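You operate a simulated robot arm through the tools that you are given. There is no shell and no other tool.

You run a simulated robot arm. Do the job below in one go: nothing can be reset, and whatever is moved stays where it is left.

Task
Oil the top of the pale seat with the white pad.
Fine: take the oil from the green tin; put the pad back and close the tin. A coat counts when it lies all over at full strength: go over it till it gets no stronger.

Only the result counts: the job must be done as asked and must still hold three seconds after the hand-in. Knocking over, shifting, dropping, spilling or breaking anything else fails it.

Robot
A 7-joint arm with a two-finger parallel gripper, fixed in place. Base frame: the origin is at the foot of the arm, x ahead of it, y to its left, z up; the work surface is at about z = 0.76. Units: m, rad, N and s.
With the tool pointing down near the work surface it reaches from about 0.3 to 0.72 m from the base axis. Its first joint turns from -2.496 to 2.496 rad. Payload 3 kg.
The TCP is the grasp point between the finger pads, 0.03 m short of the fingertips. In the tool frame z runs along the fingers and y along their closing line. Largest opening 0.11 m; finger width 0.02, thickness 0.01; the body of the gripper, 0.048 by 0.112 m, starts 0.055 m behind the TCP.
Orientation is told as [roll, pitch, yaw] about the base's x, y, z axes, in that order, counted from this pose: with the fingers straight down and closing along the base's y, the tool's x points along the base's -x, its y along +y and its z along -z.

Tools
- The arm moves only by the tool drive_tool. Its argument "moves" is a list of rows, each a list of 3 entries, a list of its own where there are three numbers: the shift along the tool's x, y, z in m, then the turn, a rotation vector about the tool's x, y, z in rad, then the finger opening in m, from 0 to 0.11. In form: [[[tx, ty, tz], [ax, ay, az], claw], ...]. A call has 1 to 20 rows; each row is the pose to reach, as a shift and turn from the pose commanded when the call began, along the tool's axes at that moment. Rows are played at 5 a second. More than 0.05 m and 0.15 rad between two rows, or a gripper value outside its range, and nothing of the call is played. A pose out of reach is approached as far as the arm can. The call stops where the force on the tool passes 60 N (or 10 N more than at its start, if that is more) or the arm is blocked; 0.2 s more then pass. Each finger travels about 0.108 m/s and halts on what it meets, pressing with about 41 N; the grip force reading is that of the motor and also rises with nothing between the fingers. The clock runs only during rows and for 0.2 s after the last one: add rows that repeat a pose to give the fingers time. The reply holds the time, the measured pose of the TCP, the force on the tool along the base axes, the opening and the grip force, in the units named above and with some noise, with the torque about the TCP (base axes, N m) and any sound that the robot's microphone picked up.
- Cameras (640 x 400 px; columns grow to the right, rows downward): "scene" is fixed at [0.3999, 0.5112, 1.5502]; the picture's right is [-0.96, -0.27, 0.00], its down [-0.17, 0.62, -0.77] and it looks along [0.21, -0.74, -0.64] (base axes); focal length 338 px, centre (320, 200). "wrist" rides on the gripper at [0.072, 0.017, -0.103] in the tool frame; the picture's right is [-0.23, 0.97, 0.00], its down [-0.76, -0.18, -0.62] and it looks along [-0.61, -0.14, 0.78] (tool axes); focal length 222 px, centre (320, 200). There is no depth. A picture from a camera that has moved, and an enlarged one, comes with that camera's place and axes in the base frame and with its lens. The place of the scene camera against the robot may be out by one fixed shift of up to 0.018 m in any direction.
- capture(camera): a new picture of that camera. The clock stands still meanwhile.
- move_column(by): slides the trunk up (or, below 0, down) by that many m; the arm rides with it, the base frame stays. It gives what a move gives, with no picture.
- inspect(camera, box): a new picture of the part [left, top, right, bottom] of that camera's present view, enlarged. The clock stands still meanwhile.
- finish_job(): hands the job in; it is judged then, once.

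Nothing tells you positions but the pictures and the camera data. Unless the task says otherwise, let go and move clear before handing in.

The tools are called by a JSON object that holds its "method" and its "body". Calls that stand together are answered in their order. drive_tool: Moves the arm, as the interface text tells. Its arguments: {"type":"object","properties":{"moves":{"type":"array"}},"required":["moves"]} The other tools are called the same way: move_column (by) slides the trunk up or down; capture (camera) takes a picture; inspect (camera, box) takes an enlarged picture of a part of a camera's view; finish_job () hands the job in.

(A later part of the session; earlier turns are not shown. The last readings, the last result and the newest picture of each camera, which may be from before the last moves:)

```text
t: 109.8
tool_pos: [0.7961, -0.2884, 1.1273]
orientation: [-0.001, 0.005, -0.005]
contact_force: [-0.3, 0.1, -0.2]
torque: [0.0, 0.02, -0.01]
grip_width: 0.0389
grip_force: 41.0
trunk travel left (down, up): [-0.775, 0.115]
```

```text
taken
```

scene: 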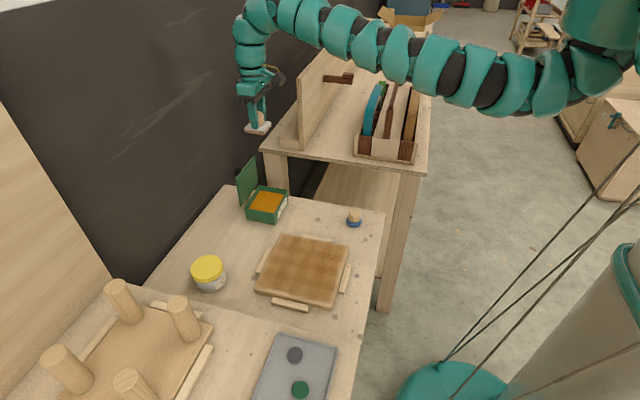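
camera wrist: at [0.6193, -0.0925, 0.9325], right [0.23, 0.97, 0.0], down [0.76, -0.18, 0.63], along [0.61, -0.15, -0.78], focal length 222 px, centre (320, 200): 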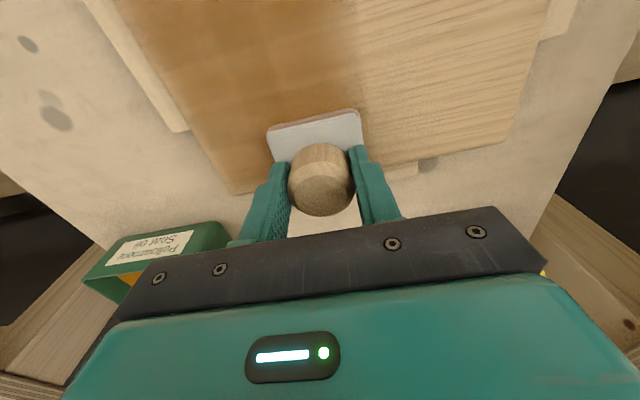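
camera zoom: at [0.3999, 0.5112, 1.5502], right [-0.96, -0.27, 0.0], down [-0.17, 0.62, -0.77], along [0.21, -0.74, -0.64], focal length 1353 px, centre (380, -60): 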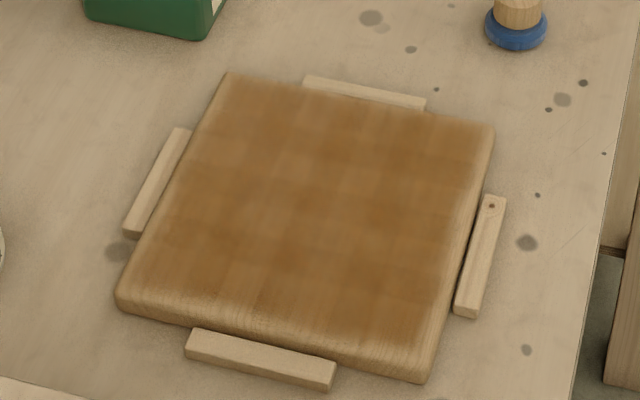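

The first coat shows as a patchy brown film, a bit thinner at the edges. Dipping the pad again, this time holding a little longer.

{"method": "move_column", "body": {"by": -0.24}}

{"method": "drive_tool", "body": {"moves": [[[0, 0, 0.012], [0, 0, 0], 0.03], [[0, 0, 0.025], [0, 0, 0], 0.03], [[0, 0, 0.037], [0, 0, 0], 0.03], [[0, 0, 0.043], [0, 0, 0], 0.03], [[0, 0, 0.045], [0, 0, 0], 0.03], [[0, 0, 0.045], [0, 0, 0], 0.03], [[0, 0, 0.045], [0, 0, 0], 0.03], [[0, 0, 0.045], [0, 0, 0], 0.03], [[0, 0, 0.045], [0, 0, 0], 0.03], [[0, 0, 0.045], [0, 0, 0], 0.03]]}}

{"method": "inspect", "body": {"camera": "wrist", "box": [200, 50, 440, 200]}}

```text
t: 112.3
tool_pos: [0.7959, -0.2881, 0.889]
orientation: [0.0, -0.001, -0.003]
contact_force: [0.5, 0.2, 0.0]
torque: [0.01, 0.02, 0.04]
grip_width: 0.0387
grip_force: 40.9
trunk travel left (down, up): [-0.535, 0.355]
```

```text
t: 114.5
tool_pos: [0.796, -0.2877, 0.8435]
orientation: [0.0, -0.001, -0.003]
contact_force: [-0.5, 0.3, -0.7]
torque: [0.01, 0.0, 0.01]
grip_width: 0.0388
grip_force: 40.9
trunk travel left (down, up): [-0.535, 0.355]
```

```text
2.67 times, centred on (320, 125) of wrist
camera zoom: at [0.7225, -0.2707, 0.947], right [0.23, 0.97, 0.0], down [0.76, -0.18, 0.62], along [0.61, -0.14, -0.78], focal length 592 px, centre (320, 400)
```

zoom: 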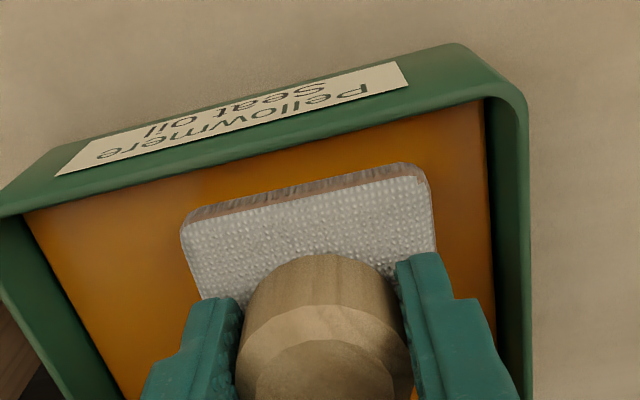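

{"method": "drive_tool", "body": {"moves": [[[0, 0, 0.002], [0, 0, 0], 0.03], [[0, 0, 0.004], [0, 0, 0], 0.03], [[0, 0, 0.004], [0, 0, 0], 0.03], [[0, 0, 0.004], [0, 0, 0], 0.03], [[0, 0, 0.004], [0, 0, 0], 0.03], [[0, 0, 0.004], [0, 0, 0], 0.03], [[0, 0, 0.004], [0, 0, 0], 0.03], [[0, 0, 0.004], [0, 0, 0], 0.03]]}}

{"method": "inspect", "body": {"camera": "wrist", "box": [200, 50, 440, 200]}}

{"method": "inspect", "body": {"camera": "scene", "box": [216, 155, 312, 215]}}

```text
t: 116.3
tool_pos: [0.7954, -0.2883, 0.843]
orientation: [-0.002, -0.006, -0.002]
contact_force: [10.1, -4.3, 30.2]
torque: [0.1, -0.16, 0.0]
grip_width: 0.0385
grip_force: 41.2
trunk travel left (down, up): [-0.535, 0.355]
```

```text
2.67 times, centred on (320, 125) of wrist
camera zoom: at [0.7209, -0.2704, 0.9452], right [0.23, 0.97, 0.0], down [0.76, -0.18, 0.63], along [0.61, -0.14, -0.78], focal length 592 px, centre (320, 400)
```

zoom: 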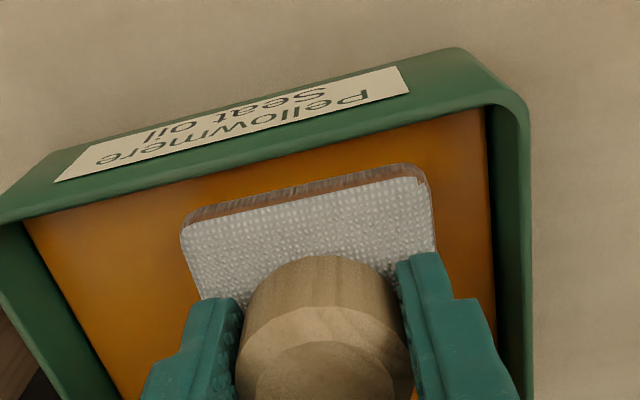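

```text
6.67 times, centred on (264, 185) of scene
camera zoom: at [0.3999, 0.5112, 1.5502], right [-0.96, -0.27, 0.0], down [-0.17, 0.62, -0.77], along [0.21, -0.74, -0.64], focal length 2255 px, centre (693, 300)
```

zoom: 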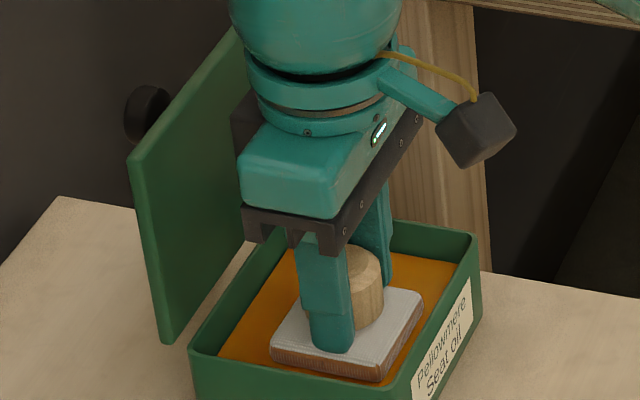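

The pad is freshly loaded. I'll lift, raise the trunk and go back to the seat for the second coat.

{"method": "drive_tool", "body": {"moves": [[[0, 0, -0.01], [0, 0, 0], 0.03], [[0, 0, -0.03], [0, 0, 0], 0.03], [[0, 0, -0.05], [0, 0, 0], 0.03], [[0, 0, -0.05], [0, 0, 0], 0.03]]}}

{"method": "move_column", "body": {"by": 0.24}}

{"method": "drive_tool", "body": {"moves": [[[0.02, 0.01, 0.04], [0, 0, 0], 0.03], [[0.045, 0.022, 0.08], [0, 0, 0], 0.03], [[0.065, 0.032, 0.12], [0, 0, 0], 0.03], [[0.08, 0.045, 0.16], [0, 0, 0], 0.03], [[0.092, 0.065, 0.2], [0, 0, 0], 0.03], [[0.1, 0.09, 0.24], [0, 0, 0], 0.03], [[0.102, 0.116, 0.275], [0, 0, 0], 0.03], [[0.102, 0.116, 0.285], [0, 0, 0], 0.03], [[0.102, 0.116, 0.285], [0, 0, 0], 0.03]]}}

```text
t: 117.3
tool_pos: [0.796, -0.2881, 0.8886]
orientation: [0.0, 0.0, -0.004]
contact_force: [0.2, 0.2, -0.8]
torque: [0.0, 0.0, -0.01]
grip_width: 0.0385
grip_force: 41.2
trunk travel left (down, up): [-0.535, 0.355]
```

```text
t: 119.8
tool_pos: [0.7945, -0.2887, 1.1278]
orientation: [0.002, 0.0, -0.004]
contact_force: [-0.5, -0.1, 0.1]
torque: [0.03, -0.02, 0.03]
grip_width: 0.0387
grip_force: 40.9
trunk travel left (down, up): [-0.775, 0.115]
```

```text
t: 121.8
tool_pos: [0.6921, -0.1694, 0.8439]
orientation: [-0.001, 0.001, -0.004]
contact_force: [-0.6, -0.1, -0.2]
torque: [0.04, 0.01, -0.05]
grip_width: 0.0385
grip_force: 40.8
trunk travel left (down, up): [-0.775, 0.115]
```

Descending to contact and starting the second coat, with closer strips.

{"method": "drive_tool", "body": {"moves": [[[-0.003, -0.0035, 0.01], [0, 0, 0], 0.03], [[-0.003, -0.0035, 0.0163], [0, 0, 0], 0.03], [[0.0189, -0.0035, 0.0163], [0, 0, 0], 0.03], [[0.0408, -0.0035, 0.0163], [0, 0, 0], 0.03], [[0.0627, -0.0035, 0.0163], [0, 0, 0], 0.03], [[0.0846, -0.0035, 0.0163], [0, 0, 0], 0.03], [[0.1065, -0.0035, 0.0163], [0, 0, 0], 0.03], [[0.1284, -0.0035, 0.0163], [0, 0, 0], 0.03], [[0.1503, -0.0035, 0.0163], [0, 0, 0], 0.03], [[0.172, -0.0035, 0.0163], [0, 0, 0], 0.03], [[0.172, 0.0145, 0.0163], [0, 0, 0], 0.03], [[0.172, 0.0315, 0.0163], [0, 0, 0], 0.03], [[0.1503, 0.0315, 0.0163], [0, 0, 0], 0.03], [[0.1284, 0.0315, 0.0163], [0, 0, 0], 0.03], [[0.1065, 0.0315, 0.0163], [0, 0, 0], 0.03], [[0.0846, 0.0315, 0.0163], [0, 0, 0], 0.03], [[0.0627, 0.0315, 0.0163], [0, 0, 0], 0.03], [[0.0408, 0.0315, 0.0163], [0, 0, 0], 0.03], [[0.0189, 0.0315, 0.0163], [0, 0, 0], 0.03], [[-0.003, 0.0315, 0.0163], [0, 0, 0], 0.03]]}}

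{"method": "inspect", "body": {"camera": "scene", "box": [245, 215, 365, 315]}}

```text
t: 124.4
tool_pos: [0.5247, -0.1431, 0.8287]
orientation: [-0.003, -0.009, 0.0]
contact_force: [-2.6, -3.2, 30.2]
torque: [0.34, 0.75, 0.27]
grip_width: 0.0386
grip_force: 41.2
trunk travel left (down, up): [-0.775, 0.115]
stopped in row 12: the force on the tool passed its limit at 64 N (the readings are from after the stop); the commanded pose is now the measured one
```

```text
4.00 times, centred on (305, 265) of scene
camera zoom: at [0.3999, 0.5112, 1.5502], right [-0.96, -0.27, 0.0], down [-0.17, 0.62, -0.77], along [0.21, -0.74, -0.64], focal length 1353 px, centre (380, -60)
```

zoom: 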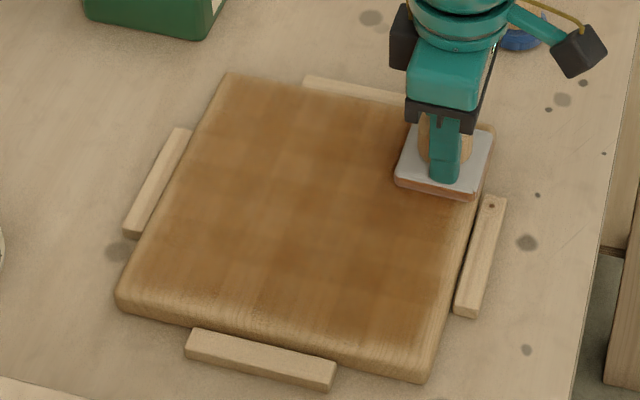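

A force spike stopped the stroke at the near end, so I'll ease the pressure by about 1.5 mm and continue with the next strips.

{"method": "drive_tool", "body": {"moves": [[[0, 0.002, -0.0015], [0, 0, 0], 0.03], [[-0.0213, 0.004, -0.0015], [0, 0, 0], 0.03], [[-0.0426, 0.004, -0.0015], [0, 0, 0], 0.03], [[-0.0639, 0.004, -0.0015], [0, 0, 0], 0.03], [[-0.0852, 0.004, -0.001], [0, 0, 0], 0.03], [[-0.1065, 0.004, -0.001], [0, 0, 0], 0.03], [[-0.1278, 0.004, -0.001], [0, 0, 0], 0.03], [[-0.1491, 0.004, -0.001], [0, 0, 0], 0.03], [[-0.1704, 0.004, -0.001], [0, 0, 0], 0.03], [[-0.1704, 0.0215, -0.001], [0, 0, 0], 0.03], [[-0.1704, 0.039, -0.001], [0, 0, 0], 0.03], [[-0.1491, 0.039, -0.001], [0, 0, 0], 0.03], [[-0.1278, 0.039, -0.001], [0, 0, 0], 0.03], [[-0.1065, 0.039, -0.001], [0, 0, 0], 0.03], [[-0.0852, 0.039, -0.001], [0, 0, 0], 0.03], [[-0.0639, 0.039, -0.0015], [0, 0, 0], 0.03], [[-0.0426, 0.039, -0.0015], [0, 0, 0], 0.03], [[-0.0213, 0.039, -0.0015], [0, 0, 0], 0.03], [[0, 0.039, -0.0015], [0, 0, 0], 0.03]]}}

{"method": "inspect", "body": {"camera": "scene", "box": [245, 215, 365, 315]}}

```text
t: 127.2
tool_pos: [0.6542, -0.1034, 0.8305]
orientation: [0.0, -0.014, -0.001]
contact_force: [-7.1, 1.3, 23.6]
torque: [0.15, 0.99, 0.01]
grip_width: 0.0388
grip_force: 40.9
trunk travel left (down, up): [-0.775, 0.115]
stopped in row 14: the force on the tool passed its limit at 62 N (the readings are from after the stop); the commanded pose is now the measured one
```

```text
4.00 times, centred on (305, 265) of scene
camera zoom: at [0.3999, 0.5112, 1.5502], right [-0.96, -0.27, 0.0], down [-0.17, 0.62, -0.77], along [0.21, -0.74, -0.64], focal length 1353 px, centre (380, -60)
```

zoom: 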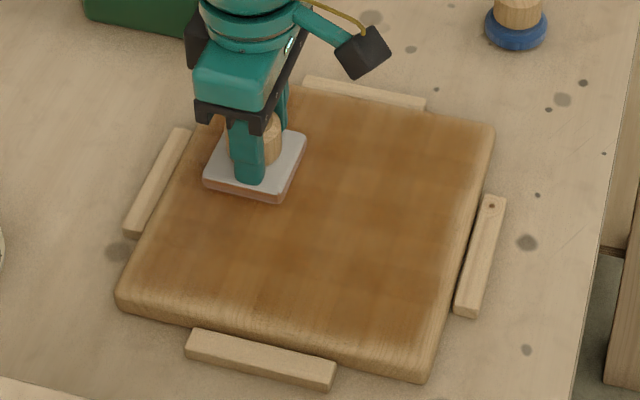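

{"method": "drive_tool", "body": {"moves": [[[0, 0, -0.001], [0, 0, 0], 0.03], [[0, 0, -0.001], [0, 0, 0], 0.03]]}}

{"method": "drive_tool", "body": {"moves": [[[0, 0, -0.001], [0, 0, 0], 0.03], [[0, 0, -0.001], [0, 0, 0], 0.03]]}}

{"method": "inspect", "body": {"camera": "wrist", "box": [180, 40, 460, 215]}}

```text
t: 127.8
tool_pos: [0.6567, -0.1052, 0.8292]
orientation: [-0.003, -0.013, 0.0]
contact_force: [-4.8, 2.4, 22.1]
torque: [0.32, 0.79, -0.06]
grip_width: 0.0387
grip_force: 40.7
trunk travel left (down, up): [-0.775, 0.115]
```

```text
t: 128.4
tool_pos: [0.6558, -0.1035, 0.8305]
orientation: [-0.003, -0.01, -0.001]
contact_force: [0.4, 6.3, 12.1]
torque: [0.41, 0.37, -0.09]
grip_width: 0.0387
grip_force: 40.4
trunk travel left (down, up): [-0.775, 0.115]
```

```text
2.29 times, centred on (320, 128) of wrist
camera zoom: at [0.5813, -0.0879, 0.9323], right [0.23, 0.97, 0.0], down [0.75, -0.18, 0.63], along [0.62, -0.14, -0.78], focal length 508 px, centre (320, 366)
```

zoom: 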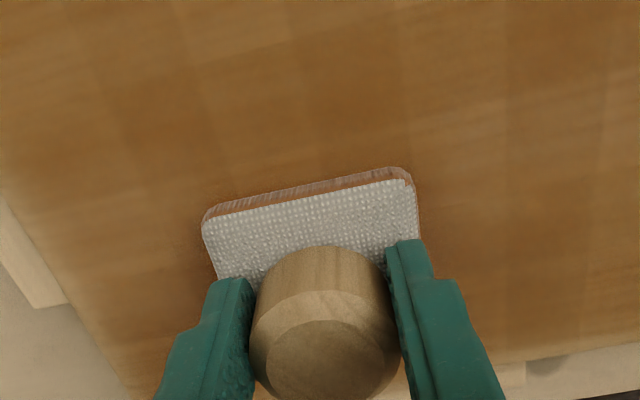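

I'll correct the small tilt, keep the pressure near 10 N and go on with the strips.

{"method": "drive_tool", "body": {"moves": [[[0, 0, -0.0003], [-0.003, 0.011, 0], 0.03], [[0.019, 0, -0.0003], [-0.003, 0.011, 0], 0.03], [[0.038, 0, -0.0003], [-0.003, 0.011, 0], 0.03], [[0.057, 0, -0.0003], [-0.003, 0.011, 0], 0.03], [[0.076, 0, -0.0003], [-0.003, 0.011, 0], 0.03], [[0.095, 0, -0.0003], [-0.003, 0.011, 0], 0.03], [[0.114, 0, -0.0003], [-0.003, 0.011, 0], 0.03], [[0.133, 0, -0.0003], [-0.003, 0.011, 0], 0.03], [[0.133, 0.0175, -0.0003], [-0.003, 0.011, 0], 0.03], [[0.133, 0.035, -0.0003], [-0.003, 0.011, 0], 0.03], [[0.1115, 0.035, -0.0003], [-0.003, 0.011, 0], 0.03], [[0.09, 0.035, -0.0003], [-0.003, 0.011, 0], 0.03], [[0.0685, 0.035, -0.0003], [-0.003, 0.011, 0], 0.03], [[0.047, 0.035, -0.0003], [-0.003, 0.011, 0], 0.03], [[0.0255, 0.035, -0.0003], [-0.003, 0.011, 0], 0.03], [[0.004, 0.035, -0.0003], [-0.003, 0.011, 0], 0.03], [[-0.0175, 0.035, -0.0003], [-0.003, 0.011, 0], 0.03], [[-0.039, 0.035, -0.0003], [-0.003, 0.011, 0], 0.03]]}}

{"method": "inspect", "body": {"camera": "scene", "box": [245, 215, 365, 315]}}

```text
t: 132.2
tool_pos: [0.6961, -0.0696, 0.8289]
orientation: [0.003, 0.002, 0.002]
contact_force: [0.0, 0.6, 3.4]
torque: [-0.1, -0.1, -0.02]
grip_width: 0.0387
grip_force: 41.4
trunk travel left (down, up): [-0.775, 0.115]
```

```text
4.00 times, centred on (305, 265) of scene
camera zoom: at [0.3999, 0.5112, 1.5502], right [-0.96, -0.27, 0.0], down [-0.17, 0.62, -0.77], along [0.21, -0.74, -0.64], focal length 1353 px, centre (380, -60)
```

zoom: 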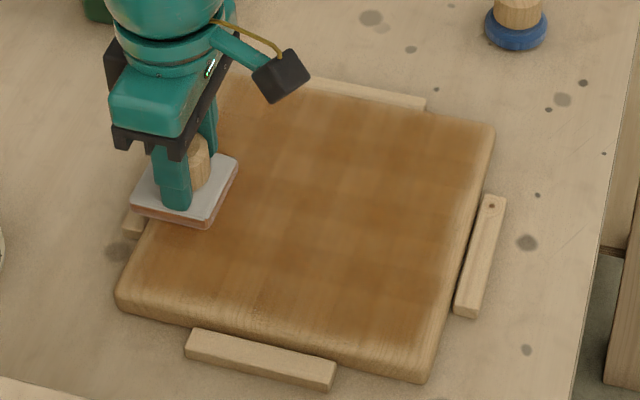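

{"method": "inspect", "body": {"camera": "scene", "box": [280, 228, 350, 272]}}

{"method": "inspect", "body": {"camera": "scene", "box": [252, 265, 342, 312]}}

{"method": "capture", "body": {"camera": "wrist"}}

```text
9.09 times, centred on (315, 250) of scene
camera zoom: at [0.3999, 0.5112, 1.5502], right [-0.96, -0.27, 0.0], down [-0.17, 0.62, -0.77], along [0.21, -0.74, -0.64], focal length 3074 px, centre (366, -254)
```

zoom: 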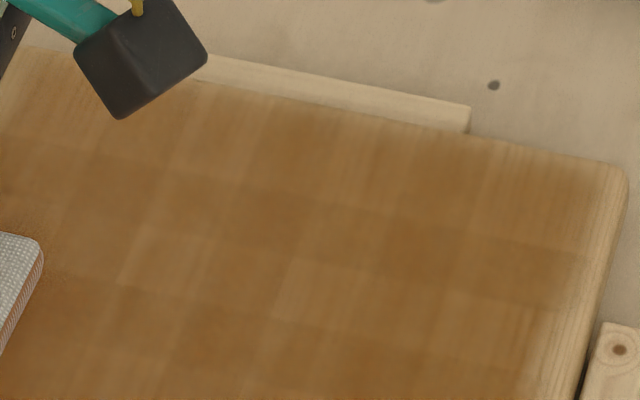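

```text
7.11 times, centred on (297, 288) of scene
camera zoom: at [0.3999, 0.5112, 1.5502], right [-0.96, -0.27, 0.0], down [-0.17, 0.62, -0.77], along [0.21, -0.74, -0.64], focal length 2405 px, centre (484, -429)
```

zoom: 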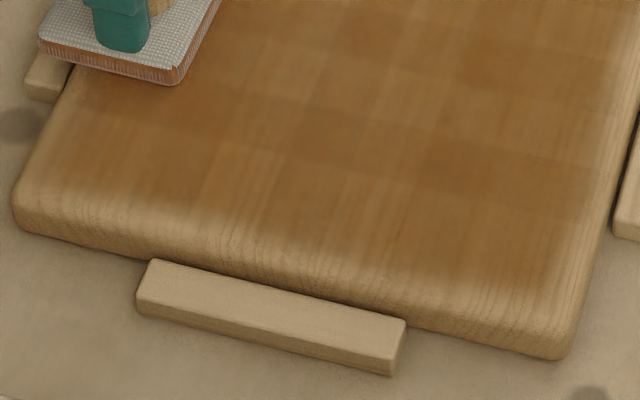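

```text
taken
camera wrist: at [0.6228, -0.0525, 0.9334], right [0.23, 0.97, 0.0], down [0.76, -0.18, 0.62], along [0.61, -0.14, -0.78], focal length 222 px, centre (320, 200)
```

wrist: 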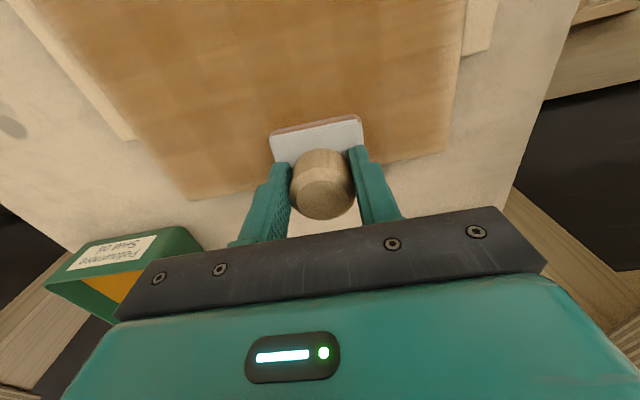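

The film is uneven from cell to cell and thin along the +y and -x edges. I'll now stroke along y, which is steadier for the grip, with more overlap and more overhang at the edges, starting at the far edge.

{"method": "drive_tool", "body": {"moves": [[[-0.006, -0.02, 0.001], [0, 0, 0], 0.03], [[-0.006, -0.045, 0.001], [0, 0, 0], 0.03], [[-0.006, -0.07, 0.001], [0, 0, 0], 0.03], [[-0.006, -0.09, 0.001], [0, 0, 0], 0.03], [[-0.006, -0.108, 0.001], [0, 0, 0], 0.03], [[-0.006, -0.085, 0.001], [0, 0, 0], 0.03], [[-0.006, -0.062, 0.001], [0, 0, 0], 0.03], [[-0.006, -0.039, 0.001], [0, 0, 0], 0.03], [[-0.006, -0.016, 0.001], [0, 0, 0], 0.03], [[-0.006, 0.007, 0.001], [0, 0, 0], 0.03], [[-0.006, 0.03, 0.001], [0, 0, 0], 0.03], [[-0.006, 0.053, 0.001], [0, 0, 0], 0.03], [[-0.006, 0.0756, 0.001], [0, 0, 0], 0.03], [[0.01, 0.0756, 0.001], [0, 0, 0], 0.03], [[0.026, 0.0756, 0.001], [0, 0, 0], 0.03], [[0.026, 0.0526, 0.001], [0, 0, 0], 0.03], [[0.026, 0.0296, 0.001], [0, 0, 0], 0.03], [[0.026, 0.0066, 0.001], [0, 0, 0], 0.03], [[0.026, -0.0164, 0.001], [0, 0, 0], 0.03], [[0.026, -0.0394, 0.001], [0, 0, 0], 0.03]]}}

{"method": "inspect", "body": {"camera": "scene", "box": [245, 215, 365, 315]}}

```text
t: 136.4
tool_pos: [0.6668, -0.1108, 0.8307]
orientation: [0.0, 0.005, -0.003]
contact_force: [-0.3, 0.7, 3.7]
torque: [0.02, -0.12, -0.01]
grip_width: 0.0388
grip_force: 41.3
trunk travel left (down, up): [-0.775, 0.115]
```

```text
4.00 times, centred on (305, 265) of scene
camera zoom: at [0.3999, 0.5112, 1.5502], right [-0.96, -0.27, 0.0], down [-0.17, 0.62, -0.77], along [0.21, -0.74, -0.64], focal length 1353 px, centre (380, -60)
```

zoom: 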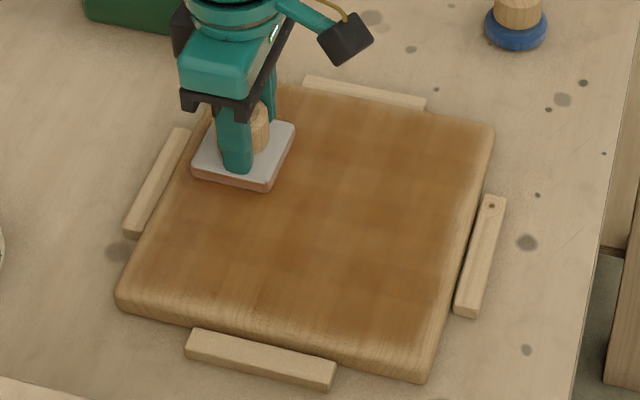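

{"method": "drive_tool", "body": {"moves": [[[-0.003, -0.022, 0.001], [0, 0, 0], 0.03], [[-0.003, -0.045, 0.0012], [0, 0, 0], 0.03], [[-0.003, -0.0675, 0.0012], [0, 0, 0], 0.03], [[0.013, -0.0675, 0.0012], [0, 0, 0], 0.03], [[0.029, -0.0675, 0.0012], [0, 0, 0], 0.03], [[0.029, -0.0445, 0.0012], [0, 0, 0], 0.03], [[0.029, -0.0215, 0.0012], [0, 0, 0], 0.03], [[0.029, 0.0015, 0.0012], [0, 0, 0], 0.03], [[0.029, 0.0245, 0.0012], [0, 0, 0], 0.03], [[0.029, 0.0475, 0.0012], [0, 0, 0], 0.03], [[0.029, 0.0705, 0.0012], [0, 0, 0], 0.03], [[0.029, 0.0935, 0.0012], [0, 0, 0], 0.03], [[0.029, 0.1168, 0.0012], [0, 0, 0], 0.03], [[0.045, 0.1168, 0.0012], [0, 0, 0], 0.03], [[0.061, 0.1168, 0.0012], [0, 0, 0], 0.03], [[0.061, 0.0938, 0.0012], [0, 0, 0], 0.03], [[0.061, 0.0708, 0.0012], [0, 0, 0], 0.03], [[0.061, 0.0478, 0.0012], [0, 0, 0], 0.03], [[0.061, 0.0248, 0.0012], [0, 0, 0], 0.03], [[0.061, 0.0018, 0.0012], [0, 0, 0], 0.03]]}}

{"method": "inspect", "body": {"camera": "scene", "box": [245, 215, 365, 315]}}

```text
t: 140.6
tool_pos: [0.6066, -0.1061, 0.8303]
orientation: [0.002, -0.002, 0.0]
contact_force: [0.6, 11.6, 34.3]
torque: [0.23, -0.07, -0.01]
grip_width: 0.0387
grip_force: 40.8
trunk travel left (down, up): [-0.775, 0.115]
```

```text
4.00 times, centred on (305, 265) of scene
camera zoom: at [0.3999, 0.5112, 1.5502], right [-0.96, -0.27, 0.0], down [-0.17, 0.62, -0.77], along [0.21, -0.74, -0.64], focal length 1353 px, centre (380, -60)
```

zoom: 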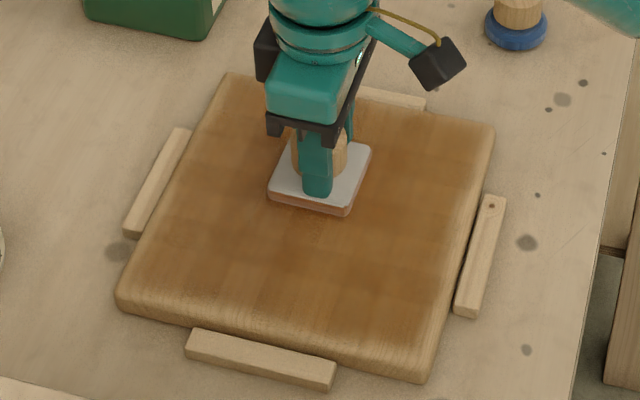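

{"method": "drive_tool", "body": {"moves": [[[0, -0.024, -0.0013], [0, 0, 0], 0.03], [[0, -0.048, -0.0013], [0, 0, 0], 0.03], [[0, -0.072, -0.0013], [0, 0, 0], 0.03], [[0.016, -0.072, -0.0013], [0, 0, 0], 0.03], [[0.032, -0.072, -0.0013], [0, 0, 0], 0.03], [[0.032, -0.049, -0.0013], [0, 0, 0], 0.03], [[0.032, -0.026, -0.0013], [0, 0, 0], 0.03], [[0.032, -0.003, -0.0013], [0, 0, 0], 0.03], [[0.032, 0.02, -0.0013], [0, 0, 0], 0.03], [[0.032, 0.043, -0.0013], [0, 0, 0], 0.03], [[0.032, 0.066, -0.0013], [0, 0, 0], 0.03], [[0.032, 0.089, -0.0013], [0, 0, 0], 0.03], [[0.032, 0.112, -0.0013], [0, 0, 0], 0.03], [[0.048, 0.112, -0.0013], [0, 0, 0], 0.03], [[0.064, 0.112, -0.0013], [0, 0, 0], 0.03], [[0.064, 0.089, -0.0013], [0, 0, 0], 0.03], [[0.064, 0.066, -0.0013], [0, 0, 0], 0.03], [[0.064, 0.043, -0.0013], [0, 0, 0], 0.03], [[0.064, 0.02, -0.0013], [0, 0, 0], 0.03], [[0.064, -0.003, -0.0013], [0, 0, 0], 0.03]]}}

{"method": "inspect", "body": {"camera": "scene", "box": [245, 215, 365, 315]}}

```text
t: 144.8
tool_pos: [0.5434, -0.109, 0.8306]
orientation: [0.004, -0.001, -0.001]
contact_force: [-0.3, 6.9, 18.2]
torque: [0.06, 0.06, 0.02]
grip_width: 0.0389
grip_force: 41.3
trunk travel left (down, up): [-0.775, 0.115]
```

```text
4.00 times, centred on (305, 265) of scene
camera zoom: at [0.3999, 0.5112, 1.5502], right [-0.96, -0.27, 0.0], down [-0.17, 0.62, -0.77], along [0.21, -0.74, -0.64], focal length 1353 px, centre (380, -60)
```

zoom: 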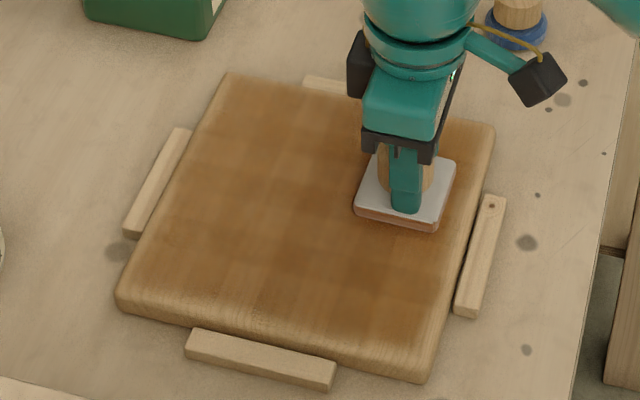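

{"method": "drive_tool", "body": {"moves": [[[0, -0.023, 0], [0, 0, 0], 0.03], [[0, -0.046, 0], [0, 0, 0], 0.03], [[0, -0.069, 0], [0, 0, 0], 0.03], [[0.016, -0.069, 0], [0, 0, 0], 0.03], [[0.0315, -0.069, 0], [0, 0, 0], 0.03], [[0.0315, -0.046, 0], [0, 0, 0], 0.03], [[0.0315, -0.023, 0], [0, 0, 0], 0.03], [[0.0315, 0, 0], [0, 0, 0], 0.03], [[0.0315, 0.023, 0], [0, 0, 0], 0.03], [[0.0315, 0.046, 0], [0, 0, 0], 0.03], [[0.0315, 0.069, 0], [0, 0, 0], 0.03], [[0.0315, 0.092, 0], [0, 0, 0], 0.03], [[0.0315, 0.115, 0], [0, 0, 0], 0.03], [[0.0095, 0.115, 0], [0, 0, 0], 0.03], [[-0.0125, 0.115, 0], [0, 0, 0], 0.03], [[-0.0345, 0.115, 0], [0, 0, 0], 0.03], [[-0.0565, 0.115, 0], [0, 0, 0], 0.03], [[-0.0785, 0.115, 0], [0, 0, 0], 0.03], [[-0.1005, 0.115, 0], [0, 0, 0], 0.03], [[-0.1225, 0.115, 0], [0, 0, 0], 0.03]]}}

{"method": "inspect", "body": {"camera": "scene", "box": [245, 215, 365, 315]}}

```text
t: 149.0
tool_pos: [0.6677, 0.0047, 0.8298]
orientation: [0.002, -0.002, -0.001]
contact_force: [3.2, -0.5, 6.9]
torque: [-0.14, 0.07, 0.08]
grip_width: 0.0384
grip_force: 40.7
trunk travel left (down, up): [-0.775, 0.115]
```

```text
4.00 times, centred on (305, 265) of scene
camera zoom: at [0.3999, 0.5112, 1.5502], right [-0.96, -0.27, 0.0], down [-0.17, 0.62, -0.77], along [0.21, -0.74, -0.64], focal length 1353 px, centre (380, -60)
```

zoom: 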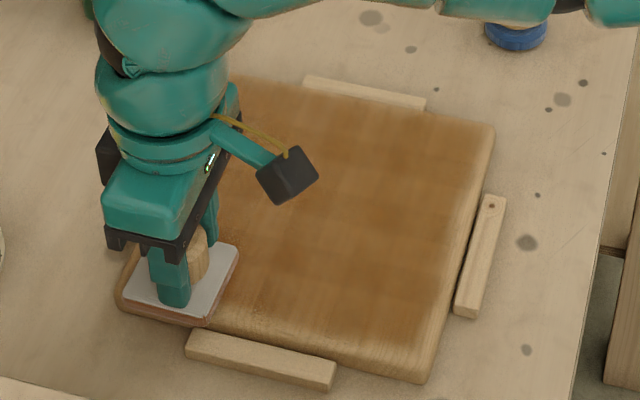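

{"method": "inspect", "body": {"camera": "scene", "box": [290, 230, 354, 270]}}

{"method": "inspect", "body": {"camera": "scene", "box": [285, 265, 349, 305]}}

{"method": "inspect", "body": {"camera": "wrist", "box": [180, 0, 440, 162]}}

```text
10.00 times, centred on (322, 250) of scene
camera zoom: at [0.3999, 0.5112, 1.5502], right [-0.96, -0.27, 0.0], down [-0.17, 0.62, -0.77], along [0.21, -0.74, -0.64], focal length 3382 px, centre (300, -300)
```

zoom: 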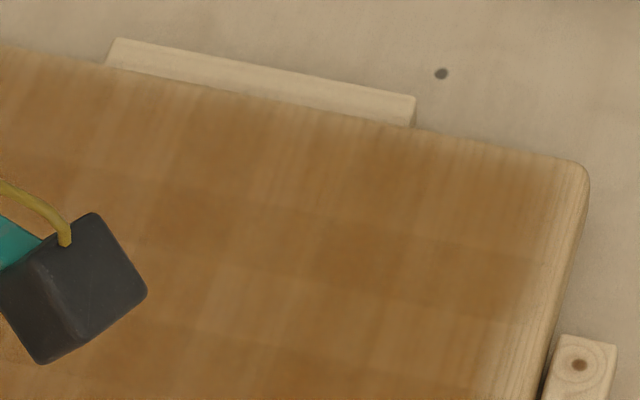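

```text
10.00 times, centred on (317, 285) of scene
camera zoom: at [0.3999, 0.5112, 1.5502], right [-0.96, -0.27, 0.0], down [-0.17, 0.62, -0.77], along [0.21, -0.74, -0.64], focal length 3382 px, centre (350, -650)
```

zoom: 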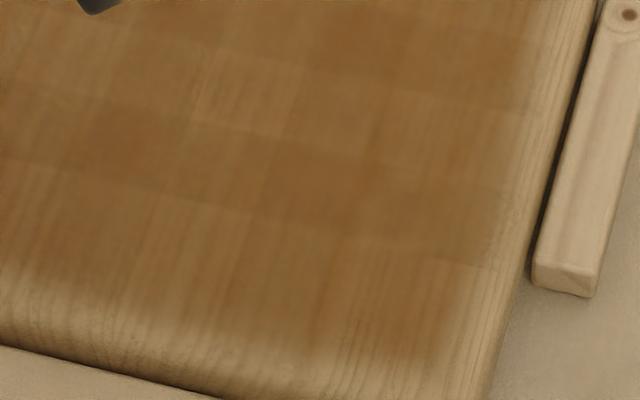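

```text
2.46 times, centred on (310, 81) of wrist
camera zoom: at [0.5941, 0.0214, 0.9331], right [0.23, 0.97, 0.0], down [0.76, -0.18, 0.62], along [0.61, -0.14, -0.78], focal length 547 px, centre (345, 493)
```

zoom: 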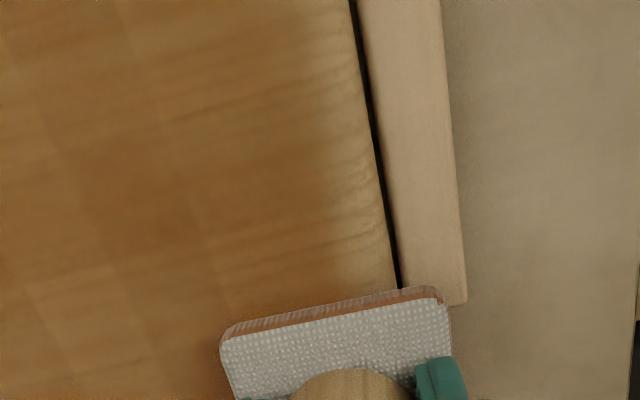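

The +y and -x borders stay bare even though the pad passed over them, so the pad may be tilted in the grip. I'll look closely at the pad.

{"method": "inspect", "body": {"camera": "scene", "box": [262, 255, 310, 285]}}

{"method": "inspect", "body": {"camera": "wrist", "box": [240, 80, 400, 180]}}

```text
13.33 times, centred on (286, 270) of scene
camera zoom: at [0.3999, 0.5112, 1.5502], right [-0.96, -0.27, 0.0], down [-0.17, 0.62, -0.77], along [0.21, -0.74, -0.64], focal length 4509 px, centre (773, -733)
```

zoom: 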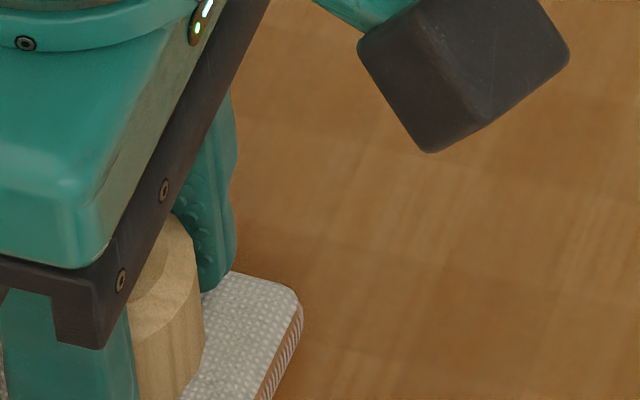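

```text
4.00 times, centred on (320, 130) of wrist
camera zoom: at [0.5941, 0.0214, 0.9331], right [0.23, 0.97, 0.0], down [0.76, -0.18, 0.62], along [0.61, -0.14, -0.78], focal length 888 px, centre (320, 480)
```

zoom: 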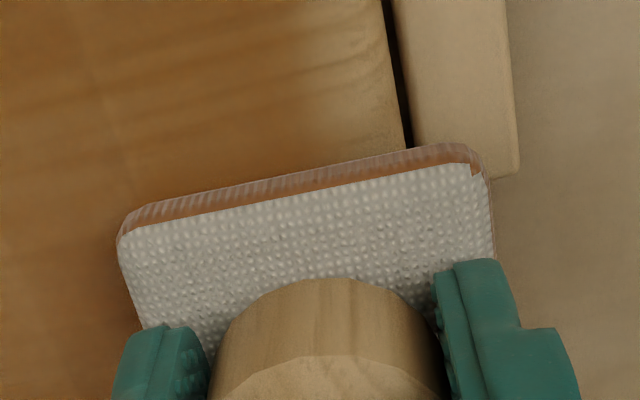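

The pad appears to be out of oil, since the strips wiped last after each dip stayed bare. I'll recharge it and next time start with the bare +y and -x borders.

{"method": "drive_tool", "body": {"moves": [[[0, 0, -0.02], [0, 0, 0], 0.03], [[-0.005, -0.03, -0.035], [0, 0, 0], 0.03], [[-0.01, -0.075, -0.04], [0, 0, 0], 0.03], [[-0.015, -0.12, -0.045], [0, 0, 0], 0.03], [[-0.02, -0.16, -0.05], [0, 0, 0], 0.03], [[-0.025, -0.195, -0.075], [0, 0, 0], 0.03], [[-0.035, -0.225, -0.11], [0, 0, 0], 0.03], [[-0.05, -0.25, -0.15], [0, 0, 0], 0.03], [[-0.07, -0.27, -0.19], [0, 0, 0], 0.03], [[-0.095, -0.28, -0.23], [0, 0, 0], 0.03], [[-0.12, -0.29, -0.265], [0, 0, 0], 0.03], [[-0.128, -0.293, -0.3], [0, 0, 0], 0.03], [[-0.128, -0.293, -0.3], [0, 0, 0], 0.03]]}}

{"method": "inspect", "body": {"camera": "scene", "box": [245, 215, 365, 315]}}

{"method": "move_column", "body": {"by": -0.24}}

{"method": "capture", "body": {"camera": "wrist"}}

```text
t: 151.8
tool_pos: [0.7957, -0.291, 1.1282]
orientation: [0.002, 0.002, -0.002]
contact_force: [-0.1, -1.5, -0.2]
torque: [0.03, -0.01, 0.02]
grip_width: 0.0386
grip_force: 41.0
trunk travel left (down, up): [-0.775, 0.115]
```

```text
4.00 times, centred on (305, 265) of scene
camera zoom: at [0.3999, 0.5112, 1.5502], right [-0.96, -0.27, 0.0], down [-0.17, 0.62, -0.77], along [0.21, -0.74, -0.64], focal length 1353 px, centre (380, -60)
```

zoom: 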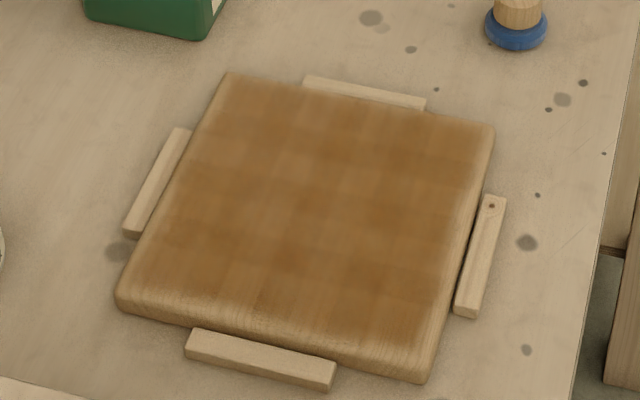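

```text
t: 154.3
tool_pos: [0.7958, -0.2897, 0.8909]
orientation: [0.001, 0.002, -0.001]
contact_force: [0.3, -0.2, -1.1]
torque: [-0.03, 0.0, 0.02]
grip_width: 0.0385
grip_force: 40.3
trunk travel left (down, up): [-0.535, 0.355]
```

```text
taken
camera wrist: at [0.7221, -0.2741, 0.9935], right [0.23, 0.97, 0.0], down [0.76, -0.18, 0.62], along [0.61, -0.14, -0.78], focal length 222 px, centre (320, 200)
```

wrist: 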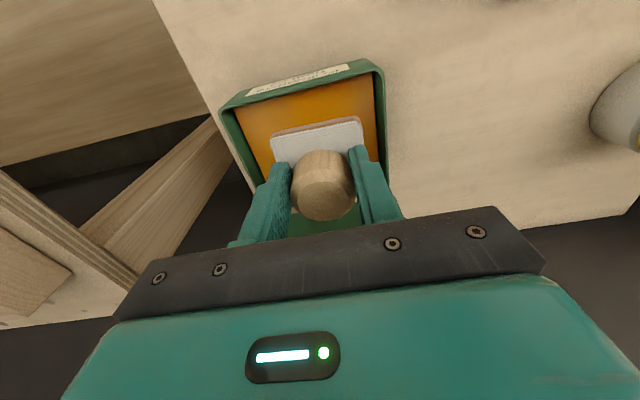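

Comparing images, the covered area didn't change in the second pass, and only the +y and -x borders remain bare. I'll recharge the pad and stroke those borders first, as a test.

{"method": "drive_tool", "body": {"moves": [[[0, 0, 0.012], [0, 0, 0], 0.03], [[0, 0, 0.025], [0, 0, 0], 0.03], [[0, 0, 0.037], [0, 0, 0], 0.03], [[0, 0, 0.045], [0, 0, 0], 0.03], [[0, 0, 0.051], [0, 0, 0], 0.03], [[0, 0, 0.051], [0, 0, 0], 0.03], [[0, 0, 0.051], [0, 0, 0], 0.03], [[0, 0, 0.051], [0, 0, 0], 0.03], [[0, 0, 0.051], [0, 0, 0], 0.03], [[0, 0, 0.051], [0, 0, 0], 0.03], [[0, 0, 0.051], [0, 0, 0], 0.03], [[0, 0, 0.051], [0, 0, 0], 0.03]]}}

{"method": "inspect", "body": {"camera": "wrist", "box": [200, 50, 440, 200]}}

{"method": "drive_tool", "body": {"moves": [[[0, 0, -0.01], [0, 0, 0], 0.03], [[0, 0, -0.03], [0, 0, 0], 0.03], [[0, 0, -0.05], [0, 0, 0], 0.03], [[0, 0, -0.05], [0, 0, 0], 0.03]]}}

{"method": "inspect", "body": {"camera": "scene", "box": [226, 160, 306, 210]}}

{"method": "move_column", "body": {"by": 0.24}}

```text
t: 156.9
tool_pos: [0.7944, -0.2897, 0.8426]
orientation: [0.0, -0.005, -0.002]
contact_force: [16.3, -4.7, 39.6]
torque: [-0.13, -0.63, -0.03]
grip_width: 0.0386
grip_force: 40.9
trunk travel left (down, up): [-0.535, 0.355]
```

```text
2.67 times, centred on (320, 125) of wrist
camera zoom: at [0.7207, -0.2731, 0.9451], right [0.23, 0.97, 0.0], down [0.76, -0.18, 0.63], along [0.61, -0.14, -0.78], focal length 592 px, centre (320, 400)
```

zoom: 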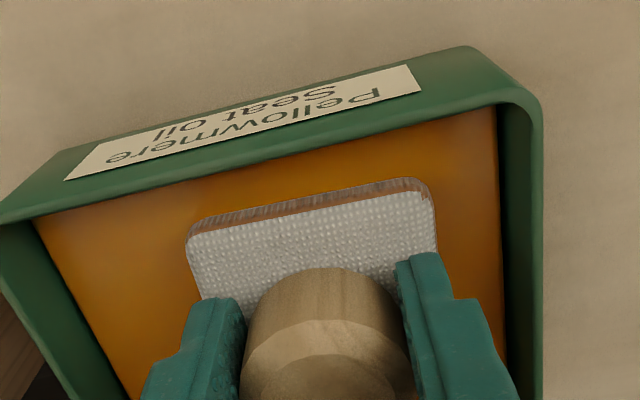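

```text
t: 157.9
tool_pos: [0.7967, -0.2911, 0.8868]
orientation: [0.002, 0.004, -0.002]
contact_force: [0.3, -0.9, -1.2]
torque: [0.0, 0.03, -0.01]
grip_width: 0.0387
grip_force: 41.0
trunk travel left (down, up): [-0.535, 0.355]
```

```text
8.00 times, centred on (266, 185) of scene
camera zoom: at [0.3999, 0.5112, 1.5502], right [-0.96, -0.27, 0.0], down [-0.17, 0.62, -0.77], along [0.21, -0.74, -0.64], focal length 2706 px, centre (752, 320)
```

zoom: 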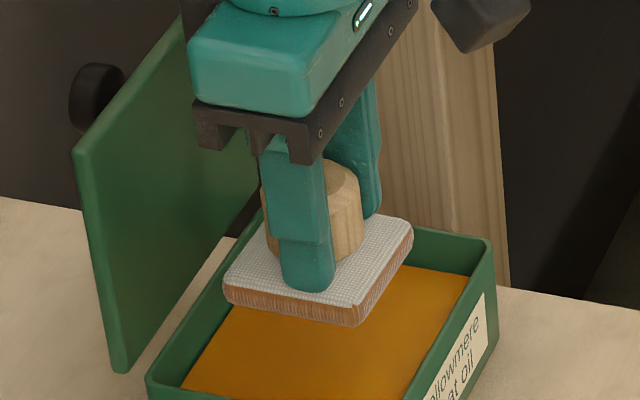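

```text
t: 160.4
tool_pos: [0.7967, -0.2918, 1.1282]
orientation: [0.002, 0.003, -0.002]
contact_force: [-0.4, -0.3, -0.6]
torque: [0.0, 0.05, 0.01]
grip_width: 0.0388
grip_force: 41.0
trunk travel left (down, up): [-0.775, 0.115]
```

The pad is brown with fresh oil and looks level. Carrying it to the +y border of the seat.

{"method": "drive_tool", "body": {"moves": [[[0.008, 0.003, 0.035], [0, 0, 0], 0.03], [[0.033, 0.013, 0.07], [0, 0, 0], 0.03], [[0.058, 0.023, 0.11], [0, 0, 0], 0.03], [[0.078, 0.043, 0.15], [0, 0, 0], 0.03], [[0.093, 0.068, 0.19], [0, 0, 0], 0.03], [[0.1, 0.1, 0.225], [0, 0, 0], 0.03], [[0.105, 0.14, 0.24], [0, 0, 0], 0.03], [[0.106, 0.185, 0.245], [0, 0, 0], 0.03], [[0.106, 0.23, 0.25], [0, 0, 0], 0.03], [[0.106, 0.275, 0.255], [0, 0, 0], 0.03], [[0.106, 0.295, 0.265], [0, 0, 0], 0.03], [[0.106, 0.295, 0.285], [0, 0, 0], 0.03], [[0.106, 0.295, 0.285], [0, 0, 0], 0.03]]}}

{"method": "inspect", "body": {"camera": "wrist", "box": [180, 20, 460, 195]}}

```text
t: 163.2
tool_pos: [0.6927, 0.004, 0.8455]
orientation: [0.002, 0.002, -0.001]
contact_force: [0.6, 0.0, -0.7]
torque: [-0.02, -0.04, 0.01]
grip_width: 0.0384
grip_force: 41.0
trunk travel left (down, up): [-0.775, 0.115]
```

```text
2.29 times, centred on (320, 108) of wrist
camera zoom: at [0.618, 0.0201, 0.9482], right [0.23, 0.97, 0.0], down [0.76, -0.18, 0.62], along [0.61, -0.14, -0.78], focal length 508 px, centre (320, 411)
```

zoom: 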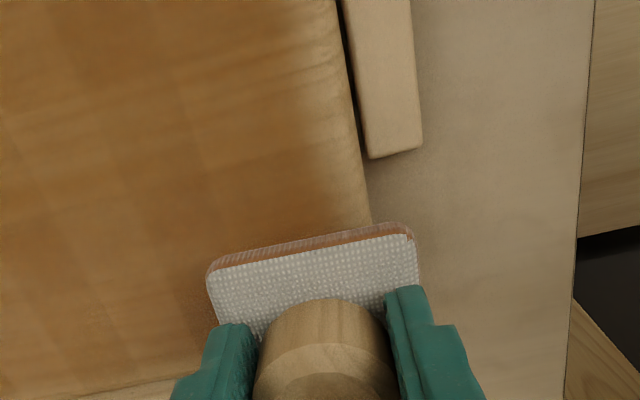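

{"method": "drive_tool", "body": {"moves": [[[0, 0, 0.01], [0, 0, 0], 0.03], [[0, 0, 0.0165], [0, 0, 0], 0.03], [[0.018, 0, 0.0165], [0, 0, 0], 0.03], [[0.036, 0, 0.0165], [0, 0, 0], 0.03], [[0.054, 0, 0.0165], [0, 0, 0], 0.03], [[0.072, 0, 0.0165], [0, 0, 0], 0.03], [[0.09, 0, 0.0165], [0, 0, 0], 0.03], [[0.108, 0, 0.016], [0, 0, 0], 0.03], [[0.126, 0, 0.016], [0, 0, 0], 0.03], [[0.144, 0, 0.016], [0, 0, 0], 0.03], [[0.162, 0, 0.016], [0, 0, 0], 0.03], [[0.18, 0, 0.016], [0, 0, 0], 0.03]]}}

{"method": "inspect", "body": {"camera": "scene", "box": [245, 215, 365, 315]}}

{"method": "inspect", "body": {"camera": "wrist", "box": [180, 20, 460, 195]}}

```text
t: 165.8
tool_pos: [0.5098, 0.0047, 0.8298]
orientation: [0.004, -0.002, 0.0]
contact_force: [14.6, 0.5, 49.4]
torque: [-0.71, -1.0, 0.19]
grip_width: 0.0389
grip_force: 41.3
trunk travel left (down, up): [-0.775, 0.115]
```

```text
4.00 times, centred on (305, 265) of scene
camera zoom: at [0.3999, 0.5112, 1.5502], right [-0.96, -0.27, 0.0], down [-0.17, 0.62, -0.77], along [0.21, -0.74, -0.64], focal length 1353 px, centre (380, -60)
```

zoom: 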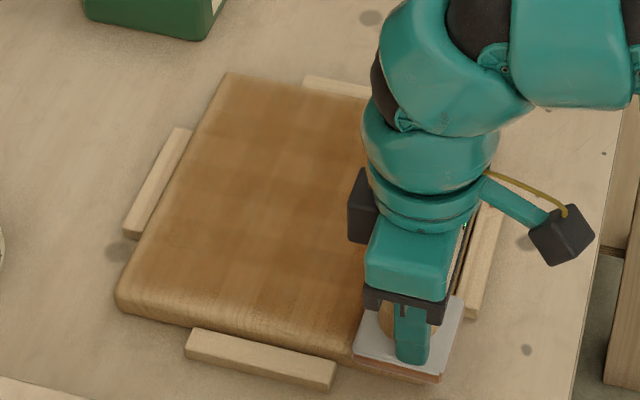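

```text
2.29 times, centred on (320, 108) of wrist
camera zoom: at [0.4353, 0.0207, 0.9327], right [0.23, 0.97, 0.0], down [0.76, -0.18, 0.63], along [0.61, -0.14, -0.78], focal length 508 px, centre (320, 411)
```

zoom: 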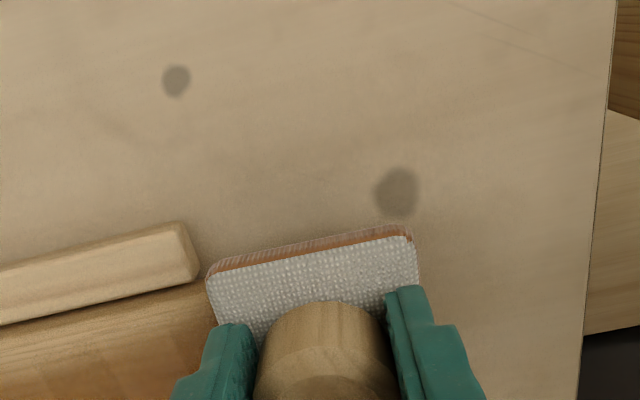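

The force at the end was high, so I'll lift off slightly and inspect all four borders of the seat closely.

{"method": "drive_tool", "body": {"moves": [[[0, 0, -0.01], [0, 0, 0], 0.03], [[0, -0.01, -0.025], [0, 0, 0], 0.03], [[-0.03, -0.01, -0.03], [0, 0, 0], 0.03], [[-0.03, -0.01, -0.03], [0, 0, 0], 0.03]]}}

{"method": "inspect", "body": {"camera": "scene", "box": [248, 270, 312, 310]}}

{"method": "inspect", "body": {"camera": "scene", "box": [252, 225, 316, 265]}}

{"method": "capture", "body": {"camera": "wrist"}}

```text
t: 166.8
tool_pos: [0.5411, -0.006, 0.858]
orientation: [0.001, 0.002, -0.002]
contact_force: [0.2, 1.1, -0.4]
torque: [0.01, -0.02, 0.0]
grip_width: 0.0387
grip_force: 41.0
trunk travel left (down, up): [-0.775, 0.115]
```

```text
10.00 times, centred on (280, 290) of scene
camera zoom: at [0.3999, 0.5112, 1.5502], right [-0.96, -0.27, 0.0], down [-0.17, 0.62, -0.77], along [0.21, -0.74, -0.64], focal length 3382 px, centre (720, -700)
```

zoom: 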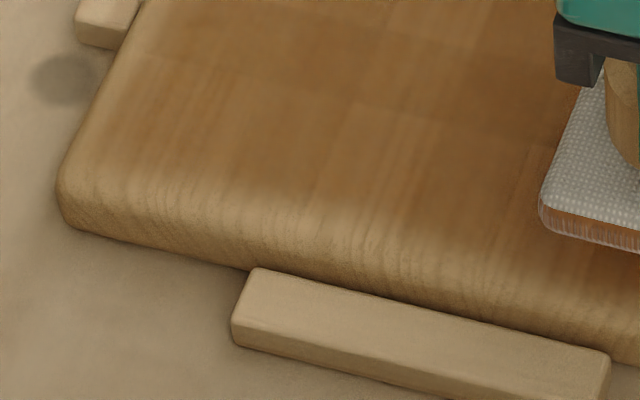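

```text
10.00 times, centred on (284, 245) of scene
camera zoom: at [0.3999, 0.5112, 1.5502], right [-0.96, -0.27, 0.0], down [-0.17, 0.62, -0.77], along [0.21, -0.74, -0.64], focal length 3382 px, centre (680, -250)
```

zoom: 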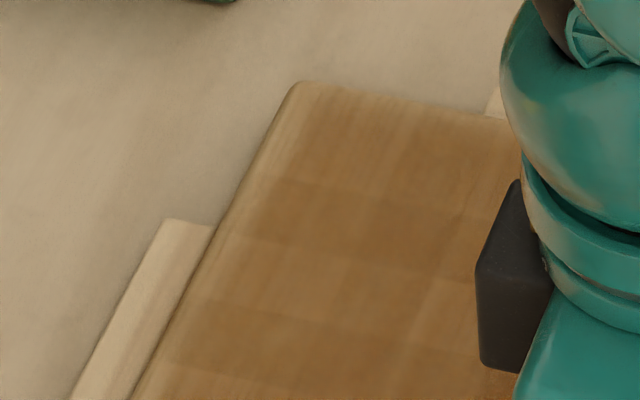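

```text
taken
camera wrist: at [0.4674, 0.0109, 0.9617], right [0.23, 0.97, 0.0], down [0.76, -0.18, 0.62], along [0.6, -0.14, -0.78], focal length 222 px, centre (320, 200)
```

wrist: 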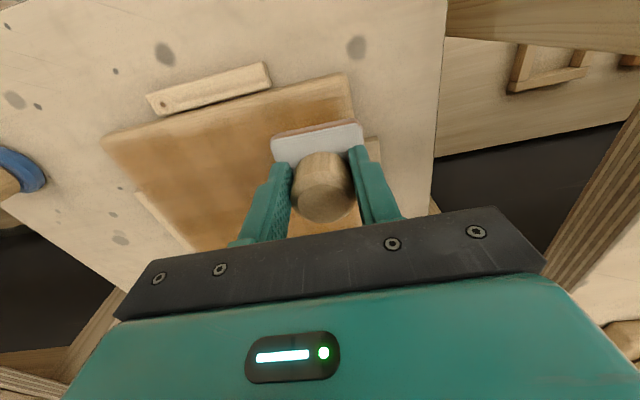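

{"method": "inspect", "body": {"camera": "wrist", "box": [90, 60, 370, 235]}}

{"method": "inspect", "body": {"camera": "wrist", "box": [250, 60, 390, 148]}}

```text
2.29 times, centred on (230, 148) of wrist
camera zoom: at [0.4674, 0.0109, 0.9617], right [0.23, 0.97, 0.0], down [0.76, -0.18, 0.62], along [0.6, -0.14, -0.78], focal length 508 px, centre (526, 320)
```

zoom: 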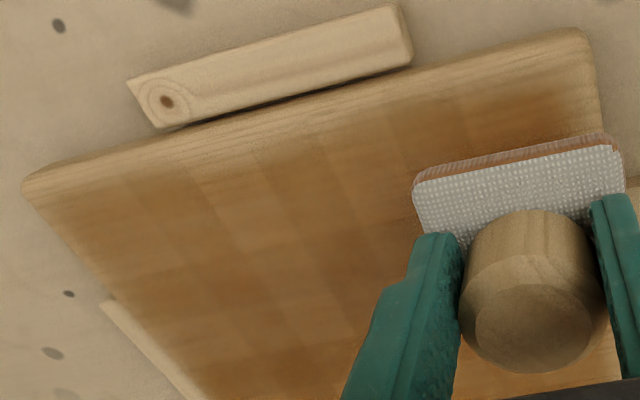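

```text
4.55 times, centred on (320, 104) of wrist
camera zoom: at [0.4674, 0.0109, 0.9617], right [0.23, 0.97, 0.0], down [0.76, -0.18, 0.62], along [0.6, -0.14, -0.78], focal length 1010 px, centre (320, 636)
```

zoom: 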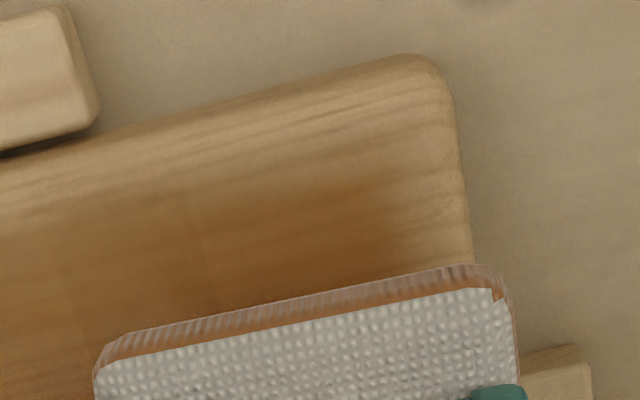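

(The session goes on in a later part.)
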